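You operate a simulated robot arm through the tools that you are given. There is no shell and no other tool. Be economical: measure what you need, move in short steps, check, and stop when the job is done.

You are at the controls of a simulated robot arm. One attempt, no reset.

Task
Swap the blue band in the pulley case for the green one.
Fine: both bands are the wall bench's; open the lid, lay the old band on the bench beside the case, fit the other on both pulleys, shut the lid. Drop, pinch and damage nothing, leave nothing switched on.

It is judged by the outcome, as a careful person would: the job done as asked, and still so three seconds after it is handed in. It fails if anything else is knocked over, pushed out of place, dropped, spilled or broken. A push-on lid holds only when it is set on centred and level and pressed home; a screw cap is set on level and turned clockwise until tight.

Robot
A 7-joint arm with a two-finger parallel gripper on a trunk, on a base that drives. Base frame: it is fixed to the floor where the robot stands at the start and does not move with it; the origin is under the middle of the robot, x ahead of it, y to its left, z up; the surface under the hand at the start is at about z = 0.88. Units: m, degrees, N and s.
With the tool pointing down near the work surface it reaches from about 0.26 to 0.6 m from the robot's upright axis, wherever it stands. Its first joint turns from -166.0 to 166.0 degrees. Places, roughly: black pulleys [0.5, 0, 0.9]; pulley case lid [0.5, 0, 0.9]; wall bench top [1, 0.1, 0.9]. Payload 3.4 kg.
Tool frame: the origin (TCP) lies between the finger pads and is the grasp point; the fingertips stand 0.03 m ahead of it; z points along the fingers, y is the line along which they close. Largest opening 0.094 m; finger width 0.028, thickness 0.01; the body of the gripper, 0.05 by 0.096 m, starts 0.055 m behind the TCP.
Orientation is that of the tool frame in the base frame, as [roll, pitch, yaw] about the fixed x, y, z axes, in that order (R = Rz(yaw) Ry(pitch) Rx(roll)). With the fingers straight down and closing along the base's y, the tool's x points along the base's -x, its y along +y and its z along -z.

Tools
- The arm moves only by the tool step_arm. Its argument "motion" is one flat list of numbers, 7 for each row, row after row: the opening, from 0 (shut) to 1 (fully open), then the shift along the base's x, y, z in units of 100 mm (1.0 is 100 mm), then the turn, a rotation vector about the base's x, y, z in units of 120 degrees (1.0 is 120 degrees). In form: [claw, x, y, z, wx, wy, wz, claw, x, y, z, wx, wy, wz, ...]. A call has 1 to 8 rows; each row is the pose to reach, as a shift and turn from the pose commanded when the call began. A call with a number of a shift or a turn outside -1 to 1 is refused whole. A row lasts 0.2 s, in which the tool goes at most 0.05 m and 8.6 degrees; a call with a longer step from one row to the next is refused whole, and so is a gripper value outside its range. A pose out of reach is approached as far as the arm can. The call stops where the force on the tool passes 40 N (or 10 N more than at its start, if that is more) or the arm is blocked; 0.2 s more then pass. The fingers move at their own pace (about 0.072 m/s each) and stop on an object; they squeeze with about 39 N. The grip force told is the motor's: it shows also when the fingers shut on nothing. Time passes only in rows, and 0.2 s behind the last, so rows that repeat a pose let the fingers close. The reply holds the time, the measured pose of the TCP, the force on the tool along the base axes, the opening and the grip force, in the units named above and with some noise, with the torque about the TCP (base axes, N m) and any sound that the robot's microphone picked up.
- Cameras (640 x 400 px; columns grow to the right, rows downward): "scene" is now at [0.0066, 0.1587, 1.6499]; the picture's right is [0.08, -1.00, 0.00], its down [-0.71, -0.05, -0.71] and it looks along [0.70, 0.05, -0.71] (base axes); focal length 268 px, centre (320, 200). "wrist" rides on the gripper at [0.076, 0.014, -0.103] in the tool frame; the picture's right is [-0.18, 0.98, 0.00], its down [-0.75, -0.14, -0.64] and it looks along [-0.63, -0.12, 0.77] (tool axes); focal length 243 px, centre (320, 200). There is no depth. A picture from a camera that has moved, and an enlarged one, comes with that camera's place and axes in the base frame and with its lens. The place of the scene camera against the robot may be out by one fixed shift of up to 0.025 m in any direction.
- get_image(camera): a new picture of that camera. No time passes.
- slide_trunk(by): slides the trunk up (or, below 0, down) by that many m; the arm and the scene camera ride with it, the base frame stays. It gives what a move gives, with no picture.
- drive_base(legs): drives the robot by 1 to 6 legs, each [ahead, left, turn to the left] in m, m and degrees, along the robot's own axes; the way and the turn of a leg run together, so that a leg with both is an arc; at most 1.5 m and 180 degrees a leg. The arm and the cameras ride along, it lands a little off, and it stops where it bumps. It gives what a move gives.
- turn_head(pan, tilt): turns the head with the scene camera to pan (to the left, within 155 degrees either way) and tilt (down, from -29 to 69), counted from straight ahead of the robot. It gives what a move gives.
- zoom(camera, box): a new picture of the part [left, top, right, bottom] of that camera's present view, enlarged. No time passes.
- close_job(): hands the job in; it is judged then, once.

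Work in short steps. Places have to be worked out from the pictures, the camera data and where the tool is seen: move nearer, look again, correct. Check each grasp and each placing, and mend what went wrong. You have 120 turns and 98 pictures in all, those below and enlarged ones among them. Open the gripper and draw the arm clear of the work before you hand the job in, unless the task says otherwise; then end with one line.

The tools are called after ">>>" as name(argument=value, ...) on one line, values as JSON. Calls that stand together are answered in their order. step_arm: Moves the arm, as the interface text tells. Its arguments: {"type":"object","properties":{"motion":{"type":"array","items":{"type":"number"}}},"required":["motion"]} The other tools are called the same way: slide_trunk (by) slides the trunk up or down; drive_base (legs) drives the base; turn_head (pan, tilt) turns the head that bears the scene camera; get_image (camera) takes a picture; zoom (camera, box) takes an enlarged picture of a part of a camera's view; close_job () hands the job in.

At the start:

```text
clock: 0.0
eef_pos: [0.3846, 0.1382, 1.3421]
ee_rot: [-180.0, 0.0, -180.0]
contact_force: [0.9, 0.3, -0.8]
torque: [0.0, 0.02, 0.0]
finger_gap: 0.094
grasp_force: 0.1
trunk travel left (down, up): [-0.325, 0.061]
robot x, y, heading: [-0.0027, 0.003, -0.2]
head pan, tilt: [4.4, 45.1]
```

scene: 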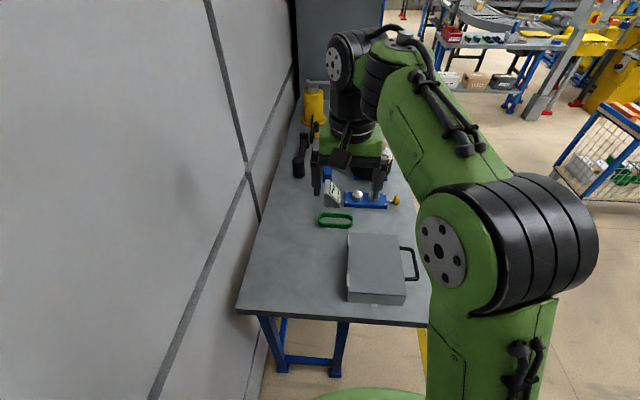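
wrist: 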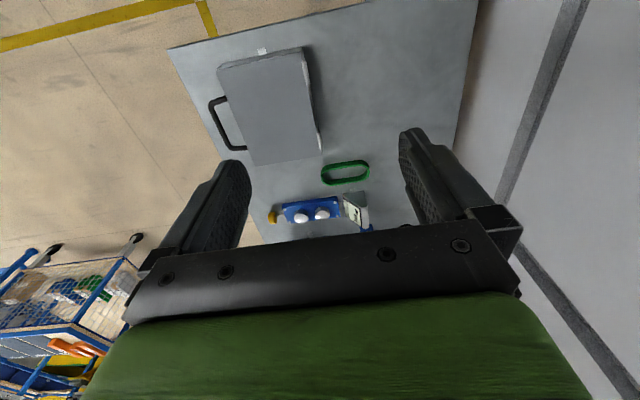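

The case with its handle on the -y side, the green band beyond it and a blue gadget with white knobs are visible. I'll take enlarged views.

>>> zoom(camera="scene", box=[280, 130, 440, 330])

>>> zoom(camera="wrist", box=[190, 20, 430, 240])

```text
2.00 times, centred on (360, 230) of scene
camera zoom: at [0.0066, 0.1587, 1.6499], right [0.08, -1.0, 0.0], down [-0.71, -0.05, -0.71], along [0.7, 0.05, -0.71], focal length 536 px, centre (240, 140)
```

zoom: 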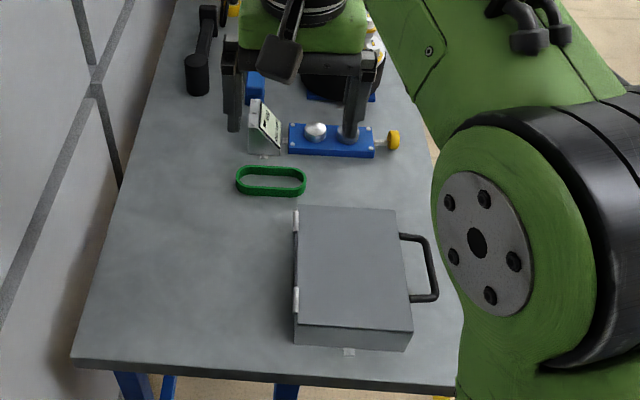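

```text
1.82 times, centred on (310, 130) of wrist
camera zoom: at [0.3083, 0.1527, 1.4435], right [0.18, 0.98, 0.0], down [0.75, -0.14, 0.64], along [0.63, -0.12, -0.77], focal length 441 px, centre (338, 327)
```

zoom: 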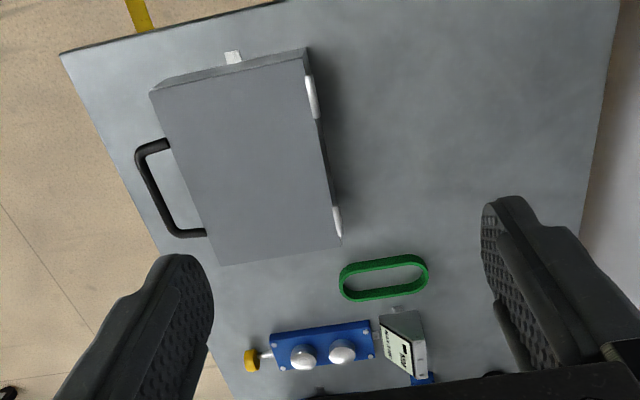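

Hinges are on the +y side of the case, the handle on -y. I'll look at the sign by the blue device more closely.

>>> zoom(camera="wrist", box=[260, 150, 390, 240])

>>> zoom(camera="scene", box=[325, 170, 405, 220])

```text
4.44 times, centred on (325, 195) of wrist
camera zoom: at [0.3083, 0.1527, 1.4435], right [0.18, 0.98, 0.0], down [0.75, -0.14, 0.64], along [0.63, -0.12, -0.77], focal length 1078 px, centre (298, 222)
```

zoom: 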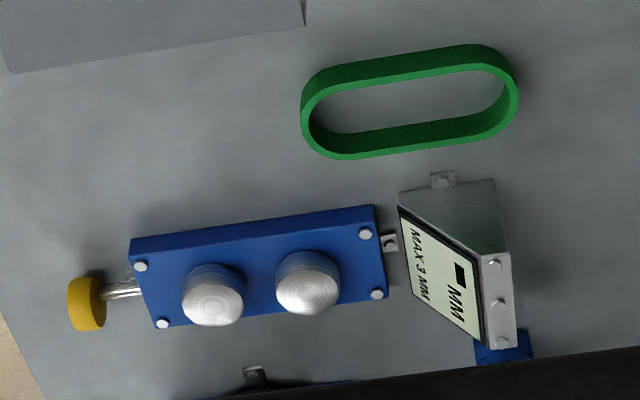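

```text
8.00 times, centred on (365, 195) of scene
camera zoom: at [0.0066, 0.1587, 1.6499], right [0.08, -1.0, 0.0], down [-0.71, -0.05, -0.71], along [0.7, 0.05, -0.71], focal length 2144 px, centre (-40, 240)
```

zoom: 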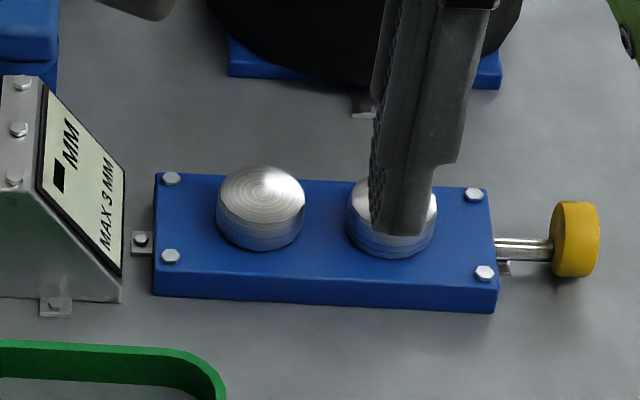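

Estimated: case x 0.37–0.58, y -0.055–0.105; handle bar near (0.485, -0.10); green band near (0.68, 0.15). I'll move the hand toward the handle.

>>> step_arm(motion=[1, 0.25, -0.25, -0.25, 0, 0, 0, 1, 0.5, -0.5, -0.5, 0, 0, 0, 1, 0.75, -0.75, -0.75, 0, 0, 0, 1, 1, -1, -1, 0, 0, 0])

>>> step_arm(motion=[1, 0, -0.33, -0.25, 0, 0, 0, 1, 0, -0.66, -0.5, 0, 0, 0, 1, 0, -1, -0.7, 0, 0, 0, 1, 0, -1, -0.7, 0, 0, 0])

>>> get_image(camera="wrist")

>>> get_image(camera="scene")

```text
clock: 1.0
eef_pos: [0.4873, 0.0363, 1.2416]
ee_rot: [179.9, -0.2, 179.9]
contact_force: [0.6, 0.3, 0.3]
torque: [0.02, 0.04, 0.01]
finger_gap: 0.094
grasp_force: 0.0
trunk travel left (down, up): [-0.325, 0.061]
robot x, y, heading: [0.0011, 0.0007, -0.1]
head pan, tilt: [4.4, 45.1]
```

```text
clock: 2.0
eef_pos: [0.4833, -0.065, 1.1723]
ee_rot: [-179.9, 0.0, 180.0]
contact_force: [1.3, 1.0, 0.3]
torque: [-0.01, 0.02, -0.01]
finger_gap: 0.0941
grasp_force: 0.1
trunk travel left (down, up): [-0.325, 0.061]
robot x, y, heading: [0.0027, 0.0002, -0.1]
head pan, tilt: [4.4, 45.1]
```

```text
91 pictures are left
camera wrist: at [0.4078, -0.05, 1.2743], right [0.18, 0.98, 0.0], down [0.75, -0.14, 0.64], along [0.63, -0.12, -0.77], focal length 243 px, centre (320, 200)
```

wrist: 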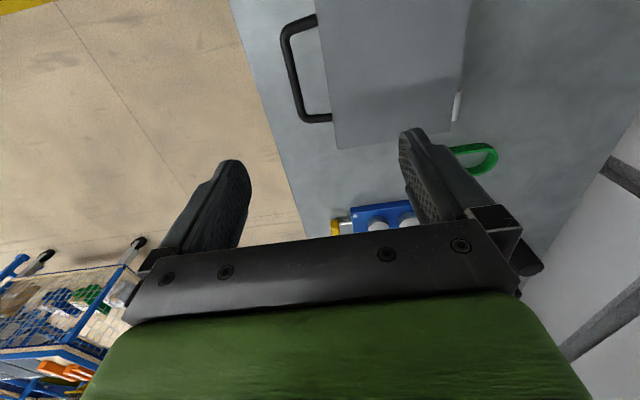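

```text
90 pictures are left
camera scene: at [0.0064, 0.1596, 1.6498], right [0.08, -1.0, 0.0], down [-0.71, -0.06, -0.71], along [0.7, 0.05, -0.71], focal length 268 px, centre (320, 200)
```

scene: 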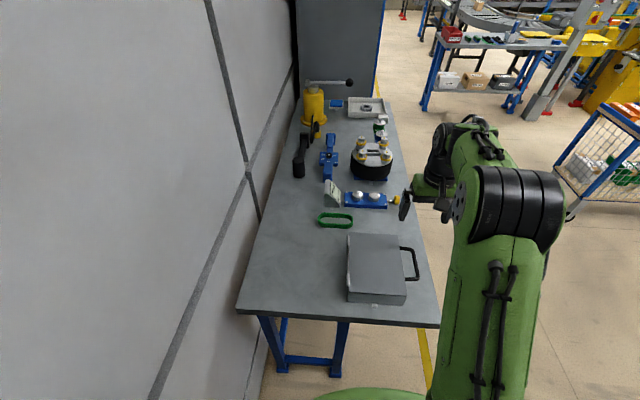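

Triangulating: handle bar at y ≈ -0.098, z ≈ 0.94, x 0.43–0.536, with a ~3.5 cm gap to the lid. I'll line up with a narrower opening and descend above it.

>>> step_arm(motion=[0.4, 0, -0.17, -0.4, 0, 0, 0, 0.4, 0, -0.33, -0.8, 0, 0, 0, 0.4, 0, -0.33, -1, 0, 0, 0, 0.4, 0, -0.33, -1, 0, 0, 0])

>>> step_arm(motion=[0.4, 0, 0, -0.4, 0, 0, 0, 0.4, 0, 0, -0.8, 0, 0, 0, 0.4, 0, 0, -0.8, 0, 0, 0])

>>> get_image(camera="wrist")

>>> zoom(camera="scene", box=[310, 200, 470, 320])

```text
clock: 3.0
eef_pos: [0.4842, -0.0958, 1.0755]
ee_rot: [-180.0, 0.0, -180.0]
contact_force: [-0.7, -0.3, -0.2]
torque: [-0.03, 0.01, 0.0]
finger_gap: 0.0376
grasp_force: 0.0
trunk travel left (down, up): [-0.325, 0.061]
robot x, y, heading: [-0.0048, -0.0017, -0.3]
head pan, tilt: [4.4, 45.1]
```

```text
clock: 3.8
eef_pos: [0.4844, -0.0917, 0.9931]
ee_rot: [180.0, 0.0, 179.9]
contact_force: [0.0, -0.8, 0.0]
torque: [0.01, 0.0, -0.04]
finger_gap: 0.0378
grasp_force: 0.1
trunk travel left (down, up): [-0.325, 0.061]
robot x, y, heading: [-0.0004, 0.0027, 0.2]
head pan, tilt: [4.4, 45.1]
```

```text
89 pictures are left
camera wrist: at [0.4089, -0.0781, 1.0949], right [0.18, 0.98, 0.0], down [0.75, -0.14, 0.64], along [0.63, -0.12, -0.77], focal length 243 px, centre (320, 200)
```

wrist: 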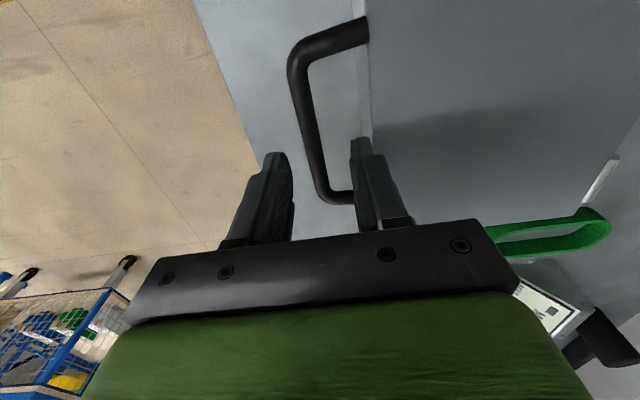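

```text
3.33 times, centred on (390, 260) of scene
camera zoom: at [0.0061, 0.1587, 1.65], right [0.08, -1.0, 0.0], down [-0.71, -0.05, -0.71], along [0.7, 0.05, -0.71], focal length 893 px, centre (87, 0)
```

zoom: 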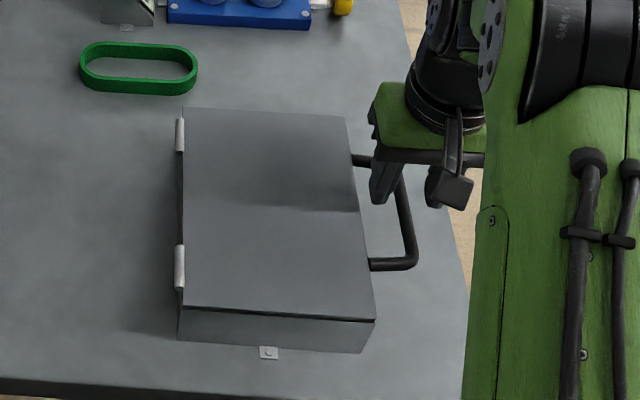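

The bar lies about 5 mm to the -y side of the pad centre; I correct and descend to z ≈ 0.947.

>>> step_arm(motion=[0.4, 0, -0.05, 0, 0, 0, 0, 0.4, 0, -0.05, -0.25, 0, 0, 0, 0.4, 0, -0.05, -0.45, 0, 0, 0, 0.4, 0, -0.05, -0.45, 0, 0, 0])

>>> get_image(camera="wrist")

>>> zoom(camera="scene", box=[340, 220, 460, 310])

```text
clock: 4.8
eef_pos: [0.4844, -0.098, 0.9473]
ee_rot: [-180.0, 0.0, -180.0]
contact_force: [-0.4, 0.2, -0.2]
torque: [0.02, 0.04, -0.03]
finger_gap: 0.0374
grasp_force: 0.0
trunk travel left (down, up): [-0.325, 0.061]
robot x, y, heading: [0.0002, -0.0018, 0.1]
head pan, tilt: [4.4, 45.1]
```

```text
87 pictures are left
camera wrist: at [0.4094, -0.083, 1.0485], right [0.18, 0.98, 0.0], down [0.75, -0.14, 0.64], along [0.63, -0.12, -0.77], focal length 243 px, centre (320, 200)
```

wrist: 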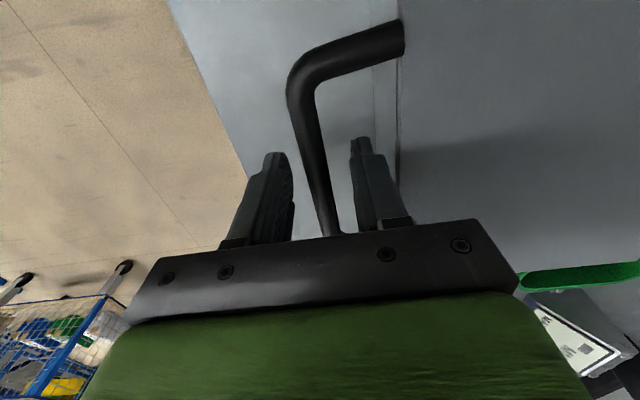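

```text
4.44 times, centred on (400, 265) of scene
camera zoom: at [0.0065, 0.1587, 1.6499], right [0.08, -1.0, 0.0], down [-0.71, -0.05, -0.71], along [0.7, 0.05, -0.71], focal length 1191 px, centre (-36, -89)
```

zoom: 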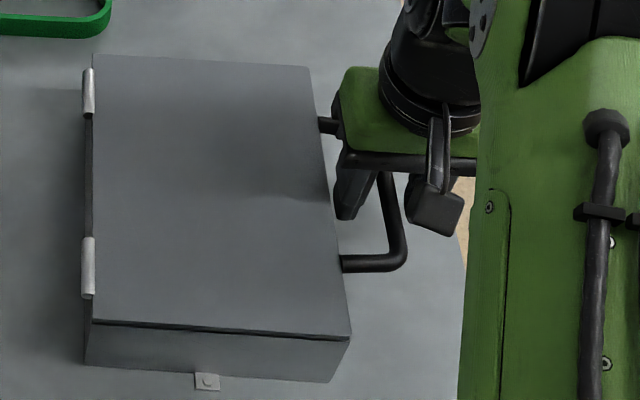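

The bar sits centred between the pads. I close on it, then lift a little along the hinge arc.

>>> step_arm(motion=[0, 0, 0, 0, 0, 0, 0, 0, 0, 0, 0, 0, 0, 0, 0, 0, 0, 0, 0, 0, 0])

>>> step_arm(motion=[0, 0, 0, 0.1, 0, 0, 0, 0, 0, 0.01, 0.2, 0, 0, 0, 0, 0, 0.02, 0.3, 0, 0, 0])

>>> zoom(camera="scene", box=[320, 200, 460, 310])

```text
clock: 5.6
eef_pos: [0.4852, -0.0964, 0.9463]
ee_rot: [179.9, 0.0, 180.0]
contact_force: [-0.6, 1.6, -2.1]
torque: [-0.03, -0.16, 0.08]
finger_gap: 0.0179
grasp_force: 44.8
trunk travel left (down, up): [-0.325, 0.061]
robot x, y, heading: [-0.0054, -0.0013, 0.1]
head pan, tilt: [4.4, 45.1]
```

```text
clock: 6.4
eef_pos: [0.4845, -0.0947, 0.9743]
ee_rot: [179.9, -0.1, -179.8]
contact_force: [1.1, 8.0, -5.8]
torque: [-0.19, 0.1, -0.05]
finger_gap: 0.0182
grasp_force: 44.7
trunk travel left (down, up): [-0.325, 0.061]
robot x, y, heading: [-0.0003, 0.0017, 0.1]
head pan, tilt: [4.4, 45.1]
```

```text
3.64 times, centred on (390, 255) of scene
camera zoom: at [0.0074, 0.1604, 1.6497], right [0.08, -1.0, 0.0], down [-0.71, -0.06, -0.71], along [0.7, 0.05, -0.71], focal length 975 px, centre (66, 0)
```

zoom: 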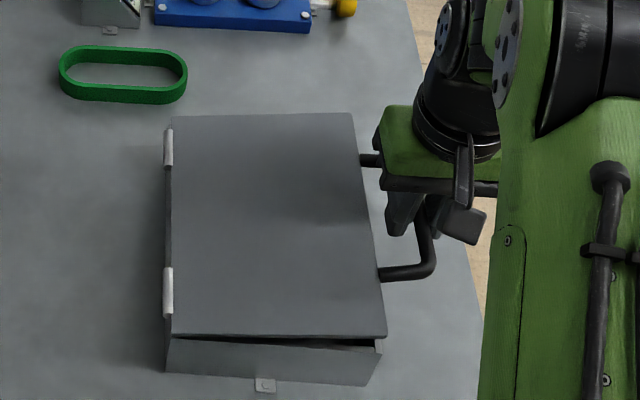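

The lid rises with the handle and the grip turns freely on the bar. I continue along the arc (radius ≈ 0.205 m).

>>> step_arm(motion=[0, 0, 0.04, 0.196, 0, 0, 0, 0, 0, 0.104, 0.4, 0, 0, 0, 0, 0, 0.187, 0.6, 0, 0, 0, 0, 0, 0.292, 0.786, 0, 0, 0])

>>> get_image(camera="scene")

```text
clock: 7.4
eef_pos: [0.4854, -0.0683, 1.0539]
ee_rot: [-179.9, 0.1, 179.8]
contact_force: [5.7, 4.8, -6.2]
torque: [-0.01, -0.29, 0.18]
finger_gap: 0.0179
grasp_force: 45.3
trunk travel left (down, up): [-0.325, 0.061]
robot x, y, heading: [0.0007, -0.0015, 0.1]
head pan, tilt: [4.4, 45.1]
```

```text
84 pictures are left
camera scene: at [0.0087, 0.1597, 1.6498], right [0.08, -1.0, 0.0], down [-0.71, -0.05, -0.71], along [0.7, 0.05, -0.71], focal length 268 px, centre (320, 200)
```

scene: 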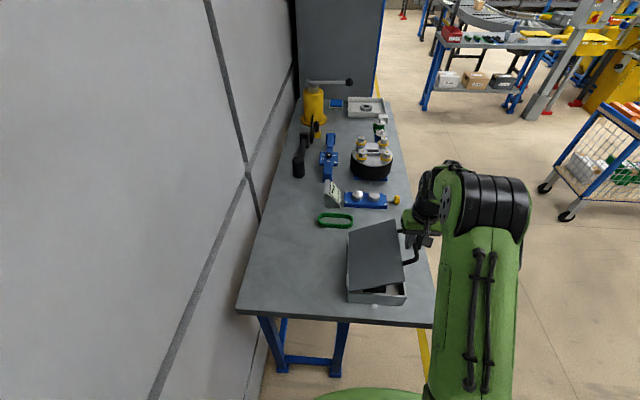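

The lid follows well at ~32°. Continue to ~64°.

>>> step_arm(motion=[0, 0, 0.168, 0.232, 0, 0, 0, 0, 0, 0.366, 0.437, 0, 0, 0, 0, 0, 0.592, 0.614, 0, 0, 0, 0, 0, 0.839, 0.757, 0, 0, 0])

>>> zoom(camera="scene", box=[300, 160, 460, 310])

```text
clock: 8.4
eef_pos: [0.4834, 0.0115, 1.1346]
ee_rot: [179.9, 0.4, 179.8]
contact_force: [8.6, -18.1, 30.6]
torque: [-0.24, 0.28, 0.72]
finger_gap: 0.0139
grasp_force: 45.5
trunk travel left (down, up): [-0.325, 0.061]
robot x, y, heading: [0.0003, 0.0004, -0.2]
head pan, tilt: [4.4, 45.1]
```

```text
2.67 times, centred on (380, 235) of scene
camera zoom: at [0.0051, 0.1543, 1.6506], right [0.08, -1.0, 0.0], down [-0.71, -0.05, -0.71], along [0.7, 0.06, -0.71], focal length 715 px, centre (160, 107)
```

zoom: 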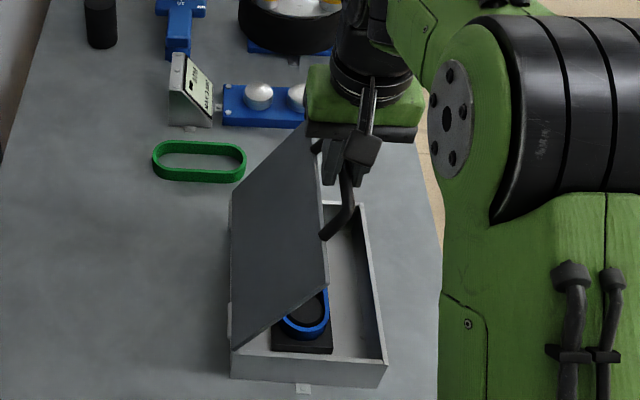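

At 64° a 35 N force pushes the tool radially outward, so either my radius is small or a fingertip touches the lid rim. I ease outward 10 mm.

>>> step_arm(motion=[0, 0, -0.04, 0.09, 0, 0, 0, 0, 0, -0.04, 0.09, 0, 0, 0])

>>> get_image(camera="wrist")

```text
clock: 9.0
eef_pos: [0.4842, 0.0168, 1.1364]
ee_rot: [179.9, -0.5, -179.7]
contact_force: [0.1, 6.9, -19.5]
torque: [0.04, -0.4, -0.57]
finger_gap: 0.0133
grasp_force: 45.0
trunk travel left (down, up): [-0.325, 0.061]
robot x, y, heading: [0.0006, 0.0021, 0.2]
head pan, tilt: [4.4, 45.1]
```

```text
82 pictures are left
camera wrist: at [0.4092, 0.0303, 1.2398], right [0.18, 0.98, 0.0], down [0.76, -0.14, 0.63], along [0.62, -0.11, -0.77], focal length 243 px, centre (320, 200)
```

wrist: 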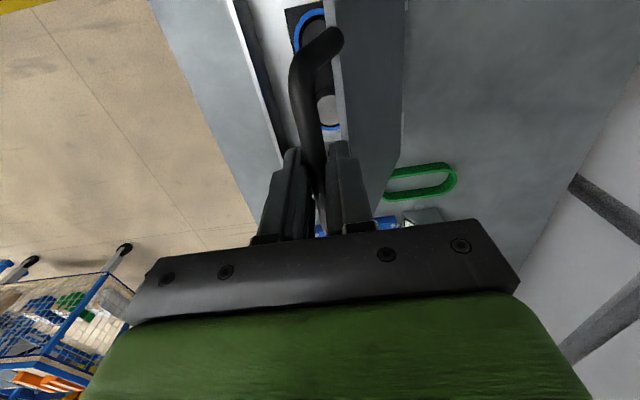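

Now it pulls 19 N down, so the right radius lies in between (~0.211 m). I proceed on that arc to ~84°.

>>> step_arm(motion=[0, 0, 0.15, 0.025, 0, 0, 0, 0, 0, 0.287, 0.074, 0, 0, 0, 0, 0, 0.43, 0.115, 0, 0, 0, 0, 0, 0.573, 0.145, 0, 0, 0, 0, 0, 0.718, 0.166, 0, 0, 0])

>>> zoom(camera="scene", box=[300, 160, 460, 310])

```text
clock: 10.2
eef_pos: [0.4834, 0.0833, 1.1589]
ee_rot: [180.0, 0.2, 179.9]
contact_force: [-3.3, -3.2, 1.4]
torque: [-0.23, -0.29, 0.09]
finger_gap: 0.0136
grasp_force: 45.6
trunk travel left (down, up): [-0.325, 0.061]
robot x, y, heading: [0.0019, -0.0002, -0.1]
head pan, tilt: [4.4, 45.1]
```

```text
2.67 times, centred on (380, 235) of scene
camera zoom: at [0.0056, 0.1583, 1.65], right [0.08, -1.0, 0.0], down [-0.71, -0.05, -0.71], along [0.7, 0.05, -0.71], focal length 715 px, centre (160, 107)
```

zoom: 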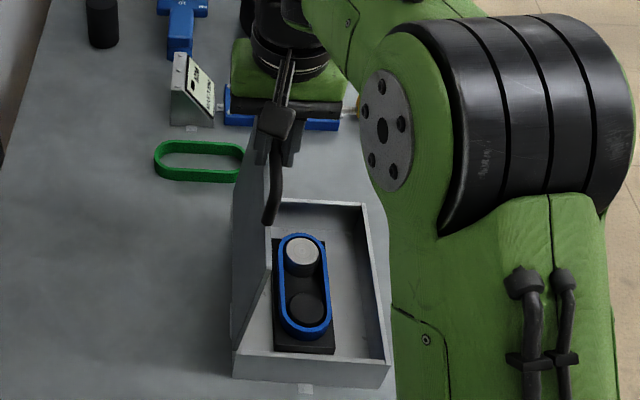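

Forces are small and the blue band on two pulleys is visible. I take the lid past vertical, watching for the stop.

>>> step_arm(motion=[0, 0, 0.15, 0.008, 0, 0, 0, 0, 0, 0.295, 0.01, 0, 0, 0, 0, 0, 0.44, 0, 0, 0, 0, 0, 0, 0.587, -0.021, 0, 0, 0])

>>> zoom(camera="scene", box=[300, 160, 460, 310])

```text
clock: 11.2
eef_pos: [0.4848, 0.1423, 1.1559]
ee_rot: [179.9, 0.0, -179.9]
contact_force: [0.9, 1.8, 12.3]
torque: [-0.16, 0.29, -0.01]
finger_gap: 0.0136
grasp_force: 45.4
trunk travel left (down, up): [-0.325, 0.061]
robot x, y, heading: [-0.0019, -0.0002, -0.0]
head pan, tilt: [4.4, 45.1]
```

```text
2.67 times, centred on (380, 235) of scene
camera zoom: at [0.0052, 0.159, 1.65], right [0.08, -1.0, 0.0], down [-0.71, -0.05, -0.71], along [0.7, 0.05, -0.71], focal length 715 px, centre (160, 107)
```

zoom: 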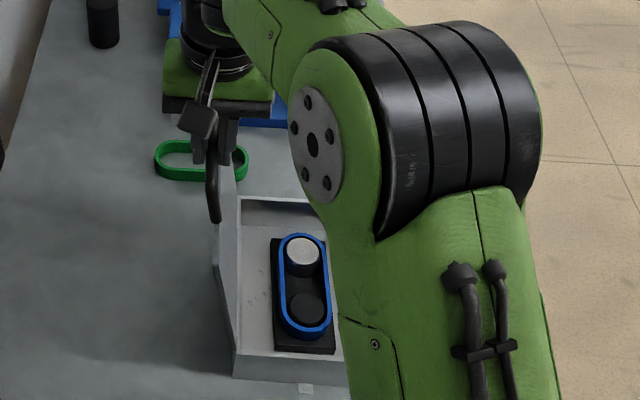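

Now ~100°. Continue a bit further to learn where it stops.

>>> step_arm(motion=[0, 0, 0.145, -0.031, 0, 0, 0, 0, 0, 0.286, -0.071, 0, 0, 0, 0, 0, 0.286, -0.071, 0, 0, 0])

>>> zoom(camera="scene", box=[300, 160, 460, 310])

```text
clock: 12.0
eef_pos: [0.4849, 0.1602, 1.151]
ee_rot: [-179.8, 0.1, 179.1]
contact_force: [-6.9, -21.7, 17.8]
torque: [-0.35, 1.05, 1.23]
finger_gap: 0.0139
grasp_force: 44.7
trunk travel left (down, up): [-0.325, 0.061]
robot x, y, heading: [0.0007, 0.0018, -0.0]
head pan, tilt: [4.4, 45.1]
stopped in row 3: the force on the tool passed its limit at 43 N (the readings are from after the stop); the commanded pose is now the measured one
```

```text
2.67 times, centred on (380, 235) of scene
camera zoom: at [0.0021, 0.1539, 1.6503], right [0.07, -1.0, 0.0], down [-0.7, -0.05, -0.71], along [0.71, 0.05, -0.71], focal length 715 px, centre (160, 107)
```

zoom: 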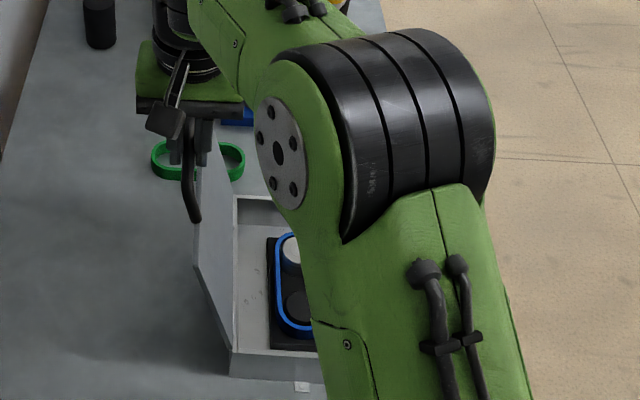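

The lid reached its stop at ~105°, past vertical. I release there and rise straight up.

>>> step_arm(motion=[0, 0, -0.04, 0.02, 0, 0, 0, 0.2, 0, -0.04, 0.02, 0, 0, 0, 0.45, 0, -0.04, 0.02, 0, 0, 0, 0.45, 0, -0.04, 0.02, 0, 0, 0])

>>> step_arm(motion=[0.45, 0, 0, 0.2, 0, 0, 0, 0.45, 0, 0, 0.5, 0, 0, 0, 0.45, 0, 0, 1, 0, 0, 0])

>>> get_image(camera="scene")

>>> get_image(camera="wrist")

```text
clock: 13.0
eef_pos: [0.4862, 0.1638, 1.1492]
ee_rot: [-179.9, 0.2, 179.5]
contact_force: [0.6, 0.5, 0.9]
torque: [-0.02, 0.0, 0.03]
finger_gap: 0.0422
grasp_force: 0.0
trunk travel left (down, up): [-0.325, 0.061]
robot x, y, heading: [0.0003, -0.0007, 0.0]
head pan, tilt: [4.4, 45.1]
```

```text
clock: 13.8
eef_pos: [0.4893, 0.1628, 1.2482]
ee_rot: [-180.0, 0.0, 179.6]
contact_force: [0.2, -0.1, 0.6]
torque: [0.02, -0.01, 0.0]
finger_gap: 0.0424
grasp_force: 0.0
trunk travel left (down, up): [-0.325, 0.061]
robot x, y, heading: [-0.0016, -0.0033, -0.1]
head pan, tilt: [4.4, 45.1]
```

```text
78 pictures are left
camera scene: at [0.0063, 0.1578, 1.65], right [0.08, -1.0, 0.0], down [-0.71, -0.05, -0.71], along [0.7, 0.05, -0.71], focal length 268 px, centre (320, 200)
```

scene: 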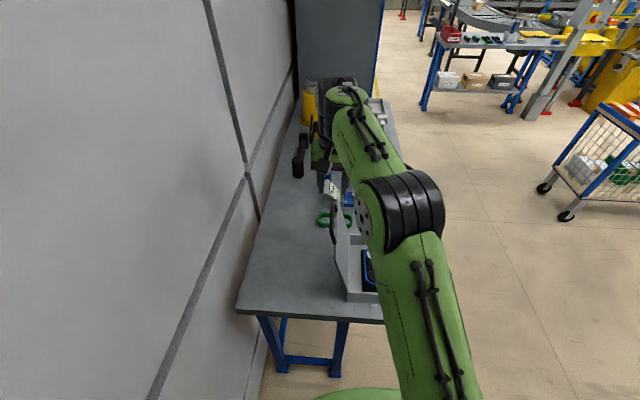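

```text
77 pictures are left
camera wrist: at [0.4133, 0.1777, 1.3495], right [0.19, 0.98, 0.0], down [0.75, -0.15, 0.64], along [0.63, -0.13, -0.77], focal length 243 px, centre (320, 200)
```

wrist: 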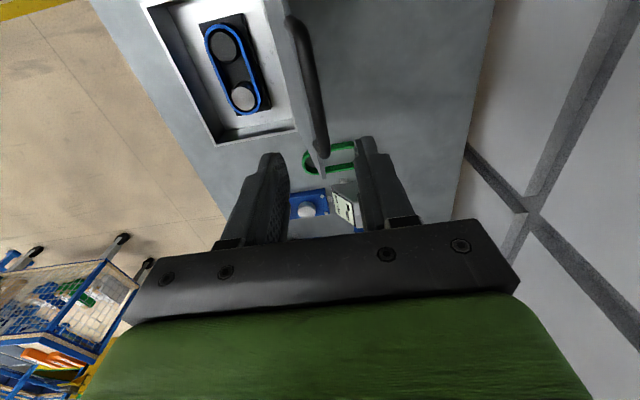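

The lid stays open. I move over the case for a close look at the pulleys.

>>> step_arm(motion=[0.45, -0.2, -0.33, 0, 0, 0, 0, 0.45, -0.4, -0.66, 0, 0, 0, 0, 0.45, -0.6, -1, 0, 0, 0, 0, 0.45, -0.6, -1, 0, 0, 0, 0])

>>> step_arm(motion=[0.45, 0, -0.3, 0, 0, 0, 0, 0.45, 0, -0.3, 0, 0, 0, 0])

>>> zoom(camera="wrist", box=[200, 0, 440, 150])

```text
clock: 14.8
eef_pos: [0.4274, 0.0616, 1.2501]
ee_rot: [-179.7, 0.0, 179.6]
contact_force: [-0.3, 0.1, 0.1]
torque: [-0.03, -0.02, -0.03]
finger_gap: 0.0423
grasp_force: 0.0
trunk travel left (down, up): [-0.325, 0.061]
robot x, y, heading: [0.0021, -0.0023, -0.0]
head pan, tilt: [4.4, 45.1]
```

```text
clock: 15.4
eef_pos: [0.4284, 0.0324, 1.2498]
ee_rot: [-179.8, 0.2, 179.5]
contact_force: [0.6, -0.1, 0.4]
torque: [0.01, -0.02, 0.02]
finger_gap: 0.0425
grasp_force: 0.1
trunk travel left (down, up): [-0.325, 0.061]
robot x, y, heading: [-0.0017, 0.0005, -0.4]
head pan, tilt: [4.4, 45.1]
```

```text
2.67 times, centred on (320, 75) of wrist
camera zoom: at [0.3522, 0.0477, 1.3515], right [0.19, 0.98, 0.0], down [0.75, -0.15, 0.64], along [0.63, -0.13, -0.77], focal length 647 px, centre (320, 533)
```

zoom: 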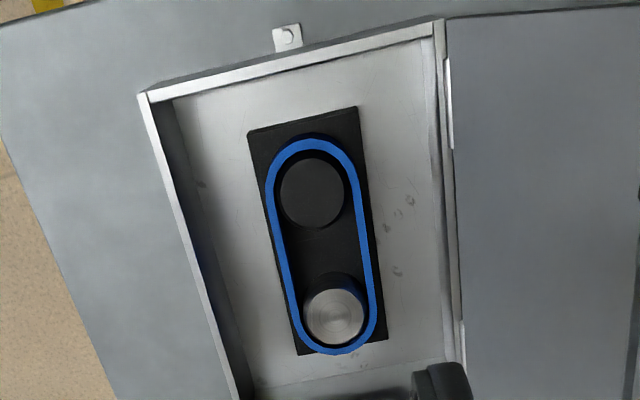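

The band is ~0.13 × 0.06 m around two upright pulleys, long along x, centred near (0.48, 0.024). I check heights with the scene camera.

>>> zoom(camera="scene", box=[310, 220, 430, 310])

```text
4.44 times, centred on (370, 265) of scene
camera zoom: at [0.0068, 0.1592, 1.6498], right [0.08, -1.0, 0.0], down [-0.71, -0.05, -0.71], along [0.7, 0.05, -0.71], focal length 1191 px, centre (98, -89)
```

zoom: 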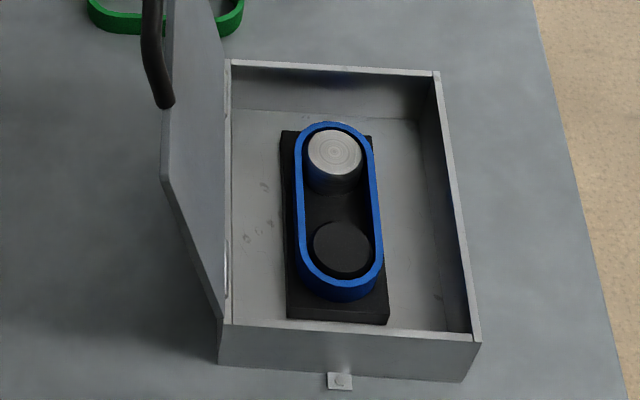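

Next I lower the hand above the case for a second wrist view to triangulate the band's height.

>>> step_arm(motion=[1, 0, -0.04, -0.4, 0, 0, 0, 1, 0, -0.08, -0.8, 0, 0, 0, 1, 0, -0.08, -1, 0, 0, 0])

>>> get_image(camera="wrist")

```text
clock: 16.2
eef_pos: [0.4274, 0.0273, 1.1487]
ee_rot: [-180.0, 0.1, 179.5]
contact_force: [0.2, 0.1, -1.2]
torque: [0.0, 0.0, 0.02]
finger_gap: 0.0938
grasp_force: 0.1
trunk travel left (down, up): [-0.325, 0.061]
robot x, y, heading: [-0.0009, -0.0003, -0.3]
head pan, tilt: [4.4, 45.1]
```

```text
74 pictures are left
camera wrist: at [0.3516, 0.042, 1.2504], right [0.19, 0.98, 0.0], down [0.75, -0.15, 0.64], along [0.63, -0.13, -0.77], focal length 243 px, centre (320, 200)
```

wrist: 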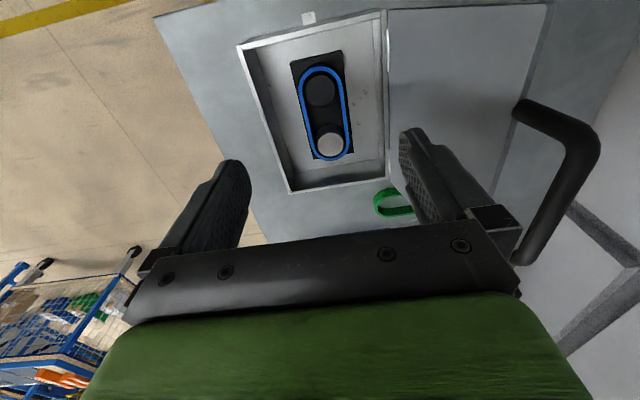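

Band top triangulates to z ≈ 0.935, centre ≈ (0.478, 0.0265), long axis yawed about -3°. I go above it, open wide, and look.

>>> step_arm(motion=[0.9, 0.25, 0, -0.4, 0, 0, -0.022, 0.9, 0.5, 0, -0.8, 0, 0, -0.022, 0.9, 0.5, 0, -1, 0, 0, -0.022, 0.9, 0.5, 0, -1, 0, 0, -0.022])

>>> step_arm(motion=[0.9, 0, 0, -0.45, 0, 0, 0, 0.9, 0, 0, -0.45, 0, 0, 0])

>>> get_image(camera="wrist")

>>> zoom(camera="scene", box=[310, 200, 430, 310])

```text
clock: 17.2
eef_pos: [0.4787, 0.0242, 1.0499]
ee_rot: [-179.9, 0.0, 176.9]
contact_force: [1.0, 0.2, -0.5]
torque: [0.01, -0.01, 0.01]
finger_gap: 0.0849
grasp_force: 0.1
trunk travel left (down, up): [-0.325, 0.061]
robot x, y, heading: [0.0035, -0.0026, -0.1]
head pan, tilt: [4.4, 45.1]
```

```text
clock: 17.8
eef_pos: [0.4774, 0.025, 1.0043]
ee_rot: [-179.8, 0.0, 176.8]
contact_force: [0.5, 0.6, 0.1]
torque: [0.01, 0.0, 0.04]
finger_gap: 0.0847
grasp_force: 0.1
trunk travel left (down, up): [-0.325, 0.061]
robot x, y, heading: [0.0039, 0.0009, -0.3]
head pan, tilt: [4.4, 45.1]
```

```text
73 pictures are left
camera wrist: at [0.4021, 0.0437, 1.1057], right [0.24, 0.97, 0.0], down [0.74, -0.18, 0.64], along [0.63, -0.15, -0.77], focal length 243 px, centre (320, 200)
```

wrist: 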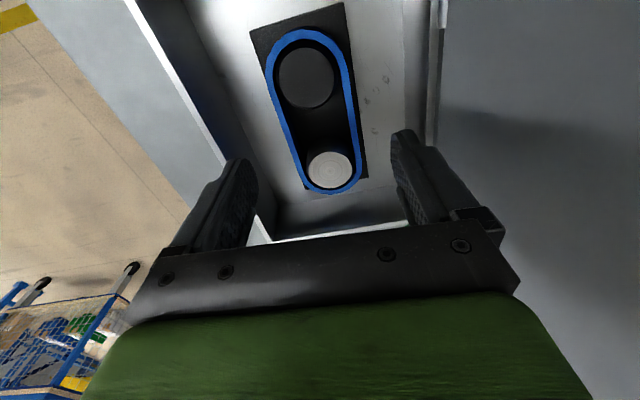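

```text
3.64 times, centred on (370, 255) of scene
camera zoom: at [0.0054, 0.1578, 1.65], right [0.08, -1.0, 0.0], down [-0.71, -0.05, -0.71], along [0.7, 0.05, -0.71], focal length 975 px, centre (138, 0)
```

zoom: 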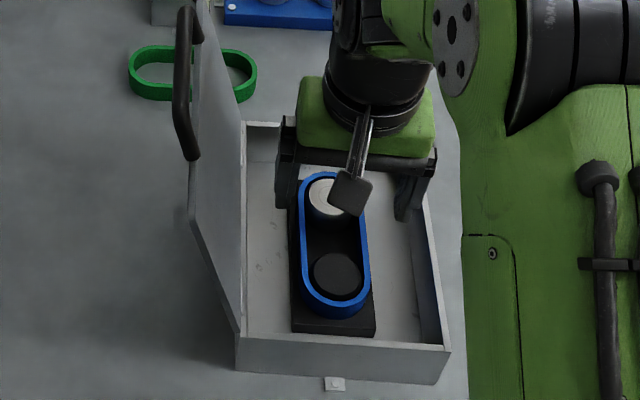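

Alignment with the band middle is good. I descend so the fingertips sit at z ≈ 0.918, then check.

>>> step_arm(motion=[0.9, 0, 0.01, -0.25, 0, 0, 0, 0.9, 0, 0.01, -0.45, 0, 0, 0, 0.9, 0, 0.01, -0.57, 0, 0, 0, 0.9, 0, 0.01, -0.57, 0, 0, 0])

>>> get_image(camera="wrist")

>>> zoom(camera="scene", box=[310, 200, 430, 310])

```text
clock: 18.8
eef_pos: [0.4778, 0.0278, 0.9469]
ee_rot: [-179.8, 0.1, 176.8]
contact_force: [-0.2, 0.6, -0.6]
torque: [-0.01, -0.02, -0.04]
finger_gap: 0.0846
grasp_force: 0.0
trunk travel left (down, up): [-0.325, 0.061]
robot x, y, heading: [-0.0048, -0.0051, -0.2]
head pan, tilt: [4.4, 45.1]
```

```text
71 pictures are left
camera wrist: at [0.4019, 0.0463, 1.0493], right [0.24, 0.97, 0.0], down [0.74, -0.18, 0.64], along [0.62, -0.15, -0.77], focal length 243 px, centre (320, 200)
```

wrist: 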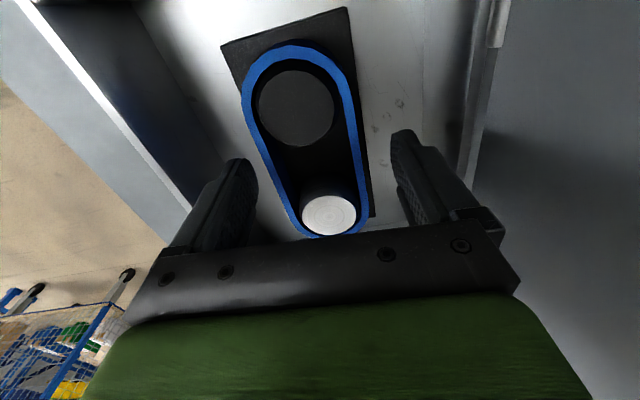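

```text
3.64 times, centred on (370, 255) of scene
camera zoom: at [0.0065, 0.1578, 1.65], right [0.08, -1.0, 0.0], down [-0.71, -0.05, -0.71], along [0.7, 0.05, -0.71], focal length 975 px, centre (138, 0)
```

zoom: 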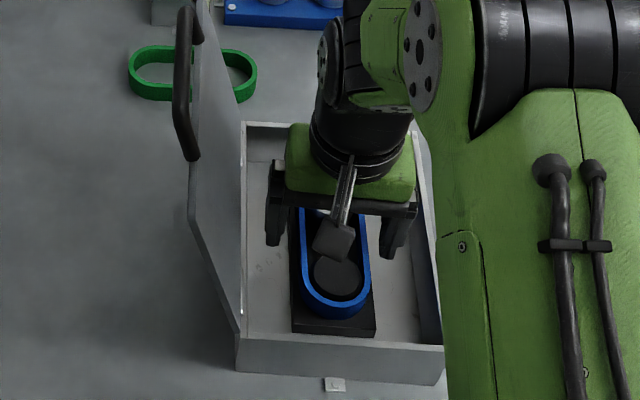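

Size-based estimates suggest the band top is nearer z ≈ 0.915–0.92, so I go 13 mm lower before closing.

>>> step_arm(motion=[0.9, 0, 0, -0.07, 0, 0, 0, 0.9, 0, 0, -0.13, 0, 0, 0, 0.9, 0, 0, -0.13, 0, 0, 0])

>>> zoom(camera="wrist", box=[160, 80, 480, 260])

```text
clock: 19.6
eef_pos: [0.4773, 0.0262, 0.9331]
ee_rot: [-180.0, 0.0, 176.8]
contact_force: [0.7, 0.2, 0.0]
torque: [0.02, 0.0, 0.0]
finger_gap: 0.0844
grasp_force: 0.1
trunk travel left (down, up): [-0.325, 0.061]
robot x, y, heading: [0.0021, 0.0028, -0.2]
head pan, tilt: [4.4, 45.1]
```

```text
2.00 times, centred on (320, 170) of wrist
camera zoom: at [0.4022, 0.0451, 1.0359], right [0.24, 0.97, 0.0], down [0.74, -0.18, 0.64], along [0.62, -0.15, -0.77], focal length 485 px, centre (320, 260)
```

zoom: 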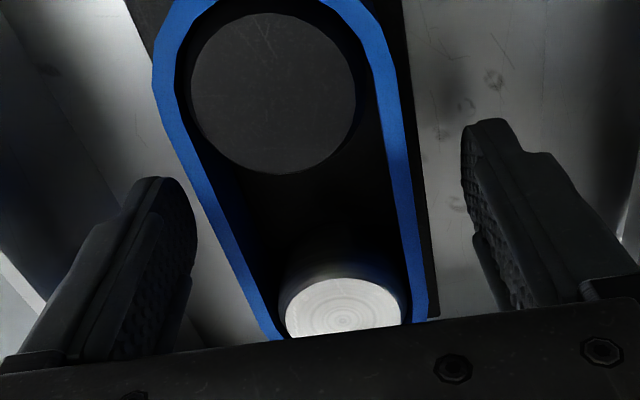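

I close gradually and check the gap at which the fingers stop.

>>> step_arm(motion=[0.62, 0, 0, 0, 0, 0, 0, 0.56, 0, 0, 0, 0, 0, 0, 0.56, 0, 0, 0, 0, 0, 0])

>>> zoom(camera="wrist", box=[160, 80, 480, 260])

```text
clock: 20.4
eef_pos: [0.4766, 0.0252, 0.9342]
ee_rot: [-179.8, -0.1, 176.8]
contact_force: [0.2, -3.8, -0.8]
torque: [-0.18, 0.06, 0.04]
finger_gap: 0.0569
grasp_force: 39.2
trunk travel left (down, up): [-0.325, 0.061]
robot x, y, heading: [-0.0016, -0.0018, -0.2]
head pan, tilt: [4.4, 45.1]
```

```text
2.00 times, centred on (320, 170) of wrist
camera zoom: at [0.4022, 0.0442, 1.0359], right [0.24, 0.97, 0.0], down [0.74, -0.18, 0.64], along [0.62, -0.16, -0.77], focal length 485 px, centre (320, 260)
```

zoom: 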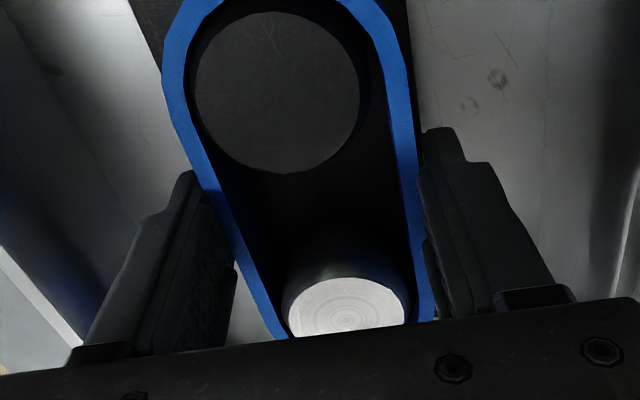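

The fingers stopped at 0.057 m – the band's width. I lift gently, straight up.

>>> step_arm(motion=[0.55, 0, 0, 0.08, 0, 0, 0, 0.55, 0, 0, 0.16, 0, 0, 0, 0.55, 0, 0, 0.25, 0, 0, 0])

>>> get_image(camera="wrist")

>>> zoom(camera="scene", box=[310, 200, 430, 310])

```text
clock: 21.2
eef_pos: [0.4759, 0.0291, 0.9606]
ee_rot: [180.0, 0.1, 177.0]
contact_force: [-0.7, 0.1, -0.4]
torque: [-0.01, 0.03, -0.01]
finger_gap: 0.0572
grasp_force: 39.2
trunk travel left (down, up): [-0.325, 0.061]
robot x, y, heading: [-0.0032, -0.0, -0.1]
head pan, tilt: [4.4, 45.1]
```

```text
67 pictures are left
camera wrist: at [0.4012, 0.0476, 1.0625], right [0.24, 0.97, 0.0], down [0.74, -0.18, 0.64], along [0.63, -0.15, -0.77], focal length 243 px, centre (320, 200)
```

wrist: 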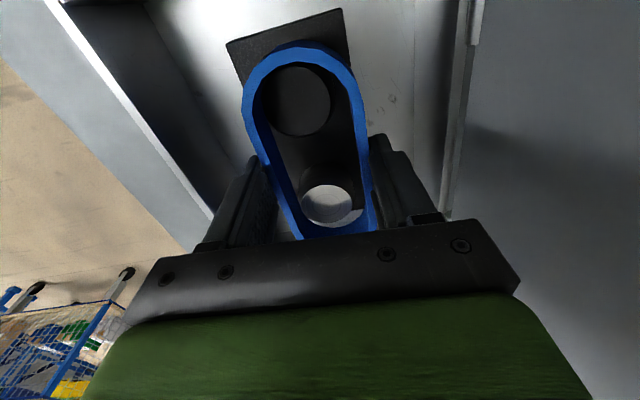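

```text
3.64 times, centred on (370, 255) of scene
camera zoom: at [0.0062, 0.1588, 1.6499], right [0.08, -1.0, 0.0], down [-0.71, -0.05, -0.71], along [0.7, 0.05, -0.71], focal length 975 px, centre (138, 0)
```

zoom: 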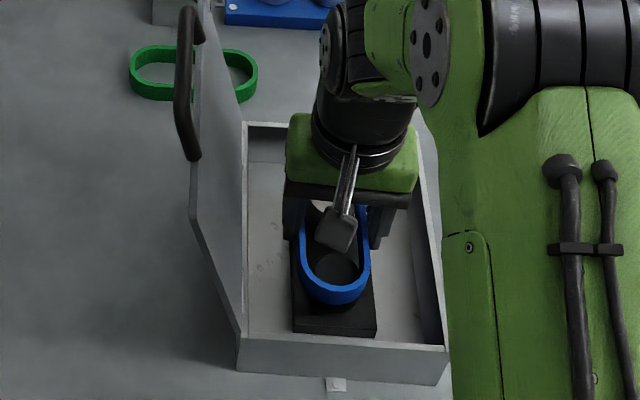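

The blue band is off the pulleys, level in the grip. I'll raise it well above the open lid (top ≈ 1.17), then set it down on the free bench on the +y side, about (0.45, 0.30).

>>> step_arm(motion=[0.55, 0, 0, 0.33, 0, 0, 0, 0.55, 0, 0, 0.66, 0, 0, 0, 0.55, 0, 0, 1, 0, 0, 0])

>>> step_arm(motion=[0.55, 0, 0, 0.33, 0, 0, 0, 0.55, 0, 0, 0.66, 0, 0, 0, 0.55, 0, 0, 1, 0, 0, 0])

>>> step_arm(motion=[0.55, 0, 0, 0.33, 0, 0, 0, 0.55, 0, 0, 0.66, 0, 0, 0, 0.55, 0, 0, 1, 0, 0, 0])

>>> step_arm(motion=[0.55, -0.1, 0.33, 0, 0, 0, 0, 0.55, -0.2, 0.66, 0, 0, 0, 0, 0.55, -0.3, 1, 0, 0, 0, 0])

>>> step_arm(motion=[0.55, 0, 0.33, 0, 0, 0, 0, 0.55, 0, 0.66, 0, 0, 0, 0, 0.55, 0, 1, 0, 0, 0, 0])

>>> step_arm(motion=[0.55, 0, 0.33, 0, 0, 0, 0, 0.55, 0, 0.7, 0, 0, 0, 0, 0.55, 0, 0.7, 0, 0, 0, 0])

>>> get_image(camera="scene")

>>> get_image(camera="wrist")

```text
clock: 22.0
eef_pos: [0.4757, 0.0245, 1.0599]
ee_rot: [-179.9, 0.1, 176.8]
contact_force: [-0.2, -0.1, -0.7]
torque: [0.01, -0.01, -0.02]
finger_gap: 0.0568
grasp_force: 39.1
trunk travel left (down, up): [-0.325, 0.061]
robot x, y, heading: [-0.0007, 0.0032, -0.1]
head pan, tilt: [4.4, 45.1]
```

```text
clock: 22.8
eef_pos: [0.4767, 0.0258, 1.1589]
ee_rot: [180.0, 0.1, 176.8]
contact_force: [0.2, 0.0, -0.4]
torque: [0.01, -0.04, 0.0]
finger_gap: 0.0567
grasp_force: 38.6
trunk travel left (down, up): [-0.325, 0.061]
robot x, y, heading: [-0.0005, -0.0019, -0.1]
head pan, tilt: [4.4, 45.1]
```

```text
clock: 23.6
eef_pos: [0.4758, 0.0274, 1.2628]
ee_rot: [-179.9, 0.1, 176.8]
contact_force: [-0.7, 0.6, -1.0]
torque: [-0.02, 0.01, 0.01]
finger_gap: 0.0562
grasp_force: 38.9
trunk travel left (down, up): [-0.325, 0.061]
robot x, y, heading: [0.0009, 0.0002, -0.1]
head pan, tilt: [4.4, 45.1]
```

```text
clock: 24.4
eef_pos: [0.4456, 0.1266, 1.2592]
ee_rot: [-179.9, 0.1, 176.9]
contact_force: [-1.2, 1.0, 0.0]
torque: [-0.02, 0.02, 0.0]
finger_gap: 0.0561
grasp_force: 39.1
trunk travel left (down, up): [-0.325, 0.061]
robot x, y, heading: [-0.0012, -0.0032, 0.1]
head pan, tilt: [4.4, 45.1]
```

```text
clock: 25.2
eef_pos: [0.4468, 0.2285, 1.2614]
ee_rot: [-179.7, 0.0, 176.7]
contact_force: [0.0, 0.4, -0.5]
torque: [0.0, 0.0, 0.0]
finger_gap: 0.0558
grasp_force: 39.1
trunk travel left (down, up): [-0.325, 0.061]
robot x, y, heading: [0.0034, -0.0026, -0.5]
head pan, tilt: [4.4, 45.1]
```

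```text
clock: 26.0
eef_pos: [0.4429, 0.2952, 1.2622]
ee_rot: [-179.9, -0.1, 176.7]
contact_force: [0.2, -0.4, -0.3]
torque: [0.01, -0.01, -0.01]
finger_gap: 0.0561
grasp_force: 38.7
trunk travel left (down, up): [-0.325, 0.061]
robot x, y, heading: [0.0013, -0.0003, 0.2]
head pan, tilt: [4.4, 45.1]
```

```text
65 pictures are left
camera scene: at [0.0059, 0.1566, 1.6501], right [0.08, -1.0, 0.0], down [-0.71, -0.05, -0.71], along [0.7, 0.05, -0.71], focal length 268 px, centre (320, 200)
```

scene: 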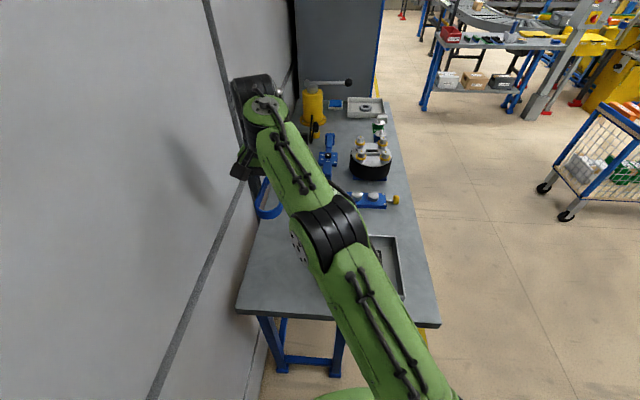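

```text
64 pictures are left
camera wrist: at [0.3691, 0.3143, 1.364], right [0.24, 0.97, 0.0], down [0.74, -0.18, 0.64], along [0.62, -0.16, -0.77], focal length 243 px, centre (320, 200)
```

wrist: 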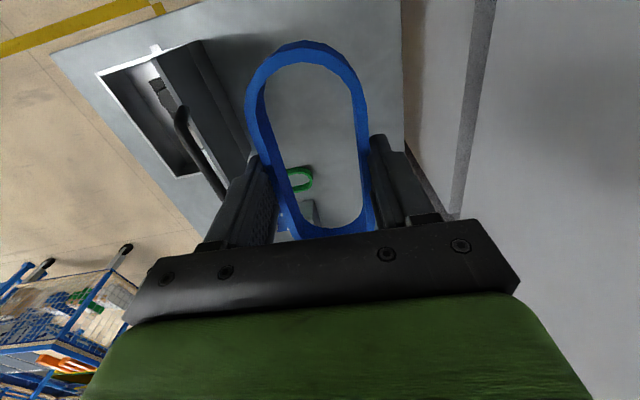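

The bench's +y edge is at y ≈ 0.43, so (0.445, 0.305) is clear. I descend in stages, watching the elbow versus the lid.

>>> step_arm(motion=[0.55, 0, 0.1, -0.33, 0, 0, 0, 0.55, 0, 0.1, -0.66, 0, 0, 0, 0.55, 0, 0.1, -1, 0, 0, 0])

>>> step_arm(motion=[0.55, 0, 0, -0.3, 0, 0, 0, 0.55, 0, 0, -0.6, 0, 0, 0, 0.55, 0, 0, -0.8, 0, 0, 0])

>>> get_image(camera="scene")

>>> get_image(camera="wrist")

```text
clock: 26.8
eef_pos: [0.4453, 0.306, 1.1587]
ee_rot: [-179.7, 0.1, 176.7]
contact_force: [-0.3, 0.3, -0.4]
torque: [0.0, 0.02, -0.02]
finger_gap: 0.0558
grasp_force: 39.2
trunk travel left (down, up): [-0.325, 0.061]
robot x, y, heading: [-0.0039, -0.0031, 0.0]
head pan, tilt: [4.4, 45.1]
```

```text
clock: 27.6
eef_pos: [0.4479, 0.3074, 1.0812]
ee_rot: [-179.9, 0.1, 176.8]
contact_force: [-0.3, 1.2, -0.4]
torque: [-0.02, 0.02, -0.02]
finger_gap: 0.0559
grasp_force: 39.2
trunk travel left (down, up): [-0.325, 0.061]
robot x, y, heading: [-0.0007, -0.001, -0.1]
head pan, tilt: [4.4, 45.1]
```

```text
63 pictures are left
camera scene: at [0.0071, 0.1582, 1.6499], right [0.08, -1.0, 0.0], down [-0.71, -0.05, -0.71], along [0.7, 0.05, -0.71], focal length 268 px, centre (320, 200)
```

scene: 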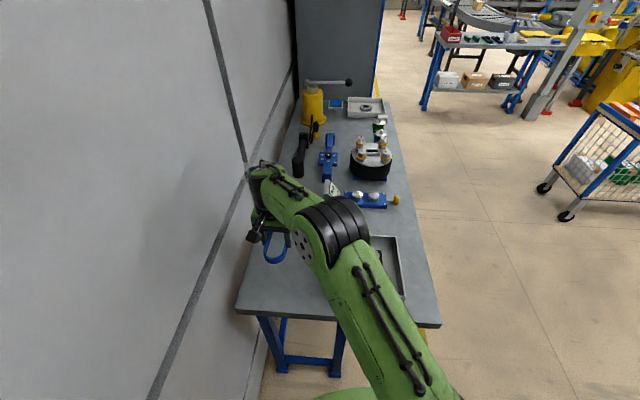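

```text
62 pictures are left
camera wrist: at [0.3727, 0.3253, 1.182], right [0.24, 0.97, 0.0], down [0.74, -0.18, 0.64], along [0.62, -0.16, -0.77], focal length 243 px, centre (320, 200)
```

wrist: 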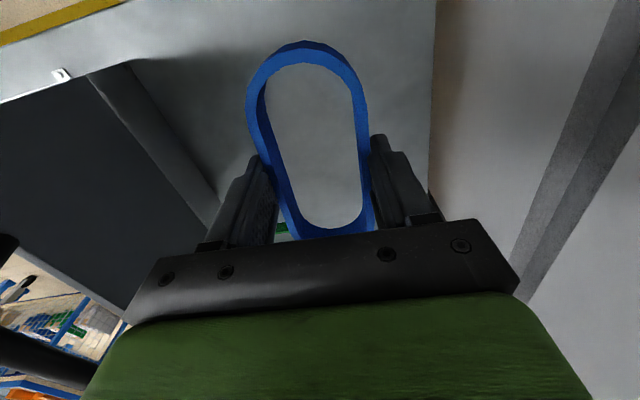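

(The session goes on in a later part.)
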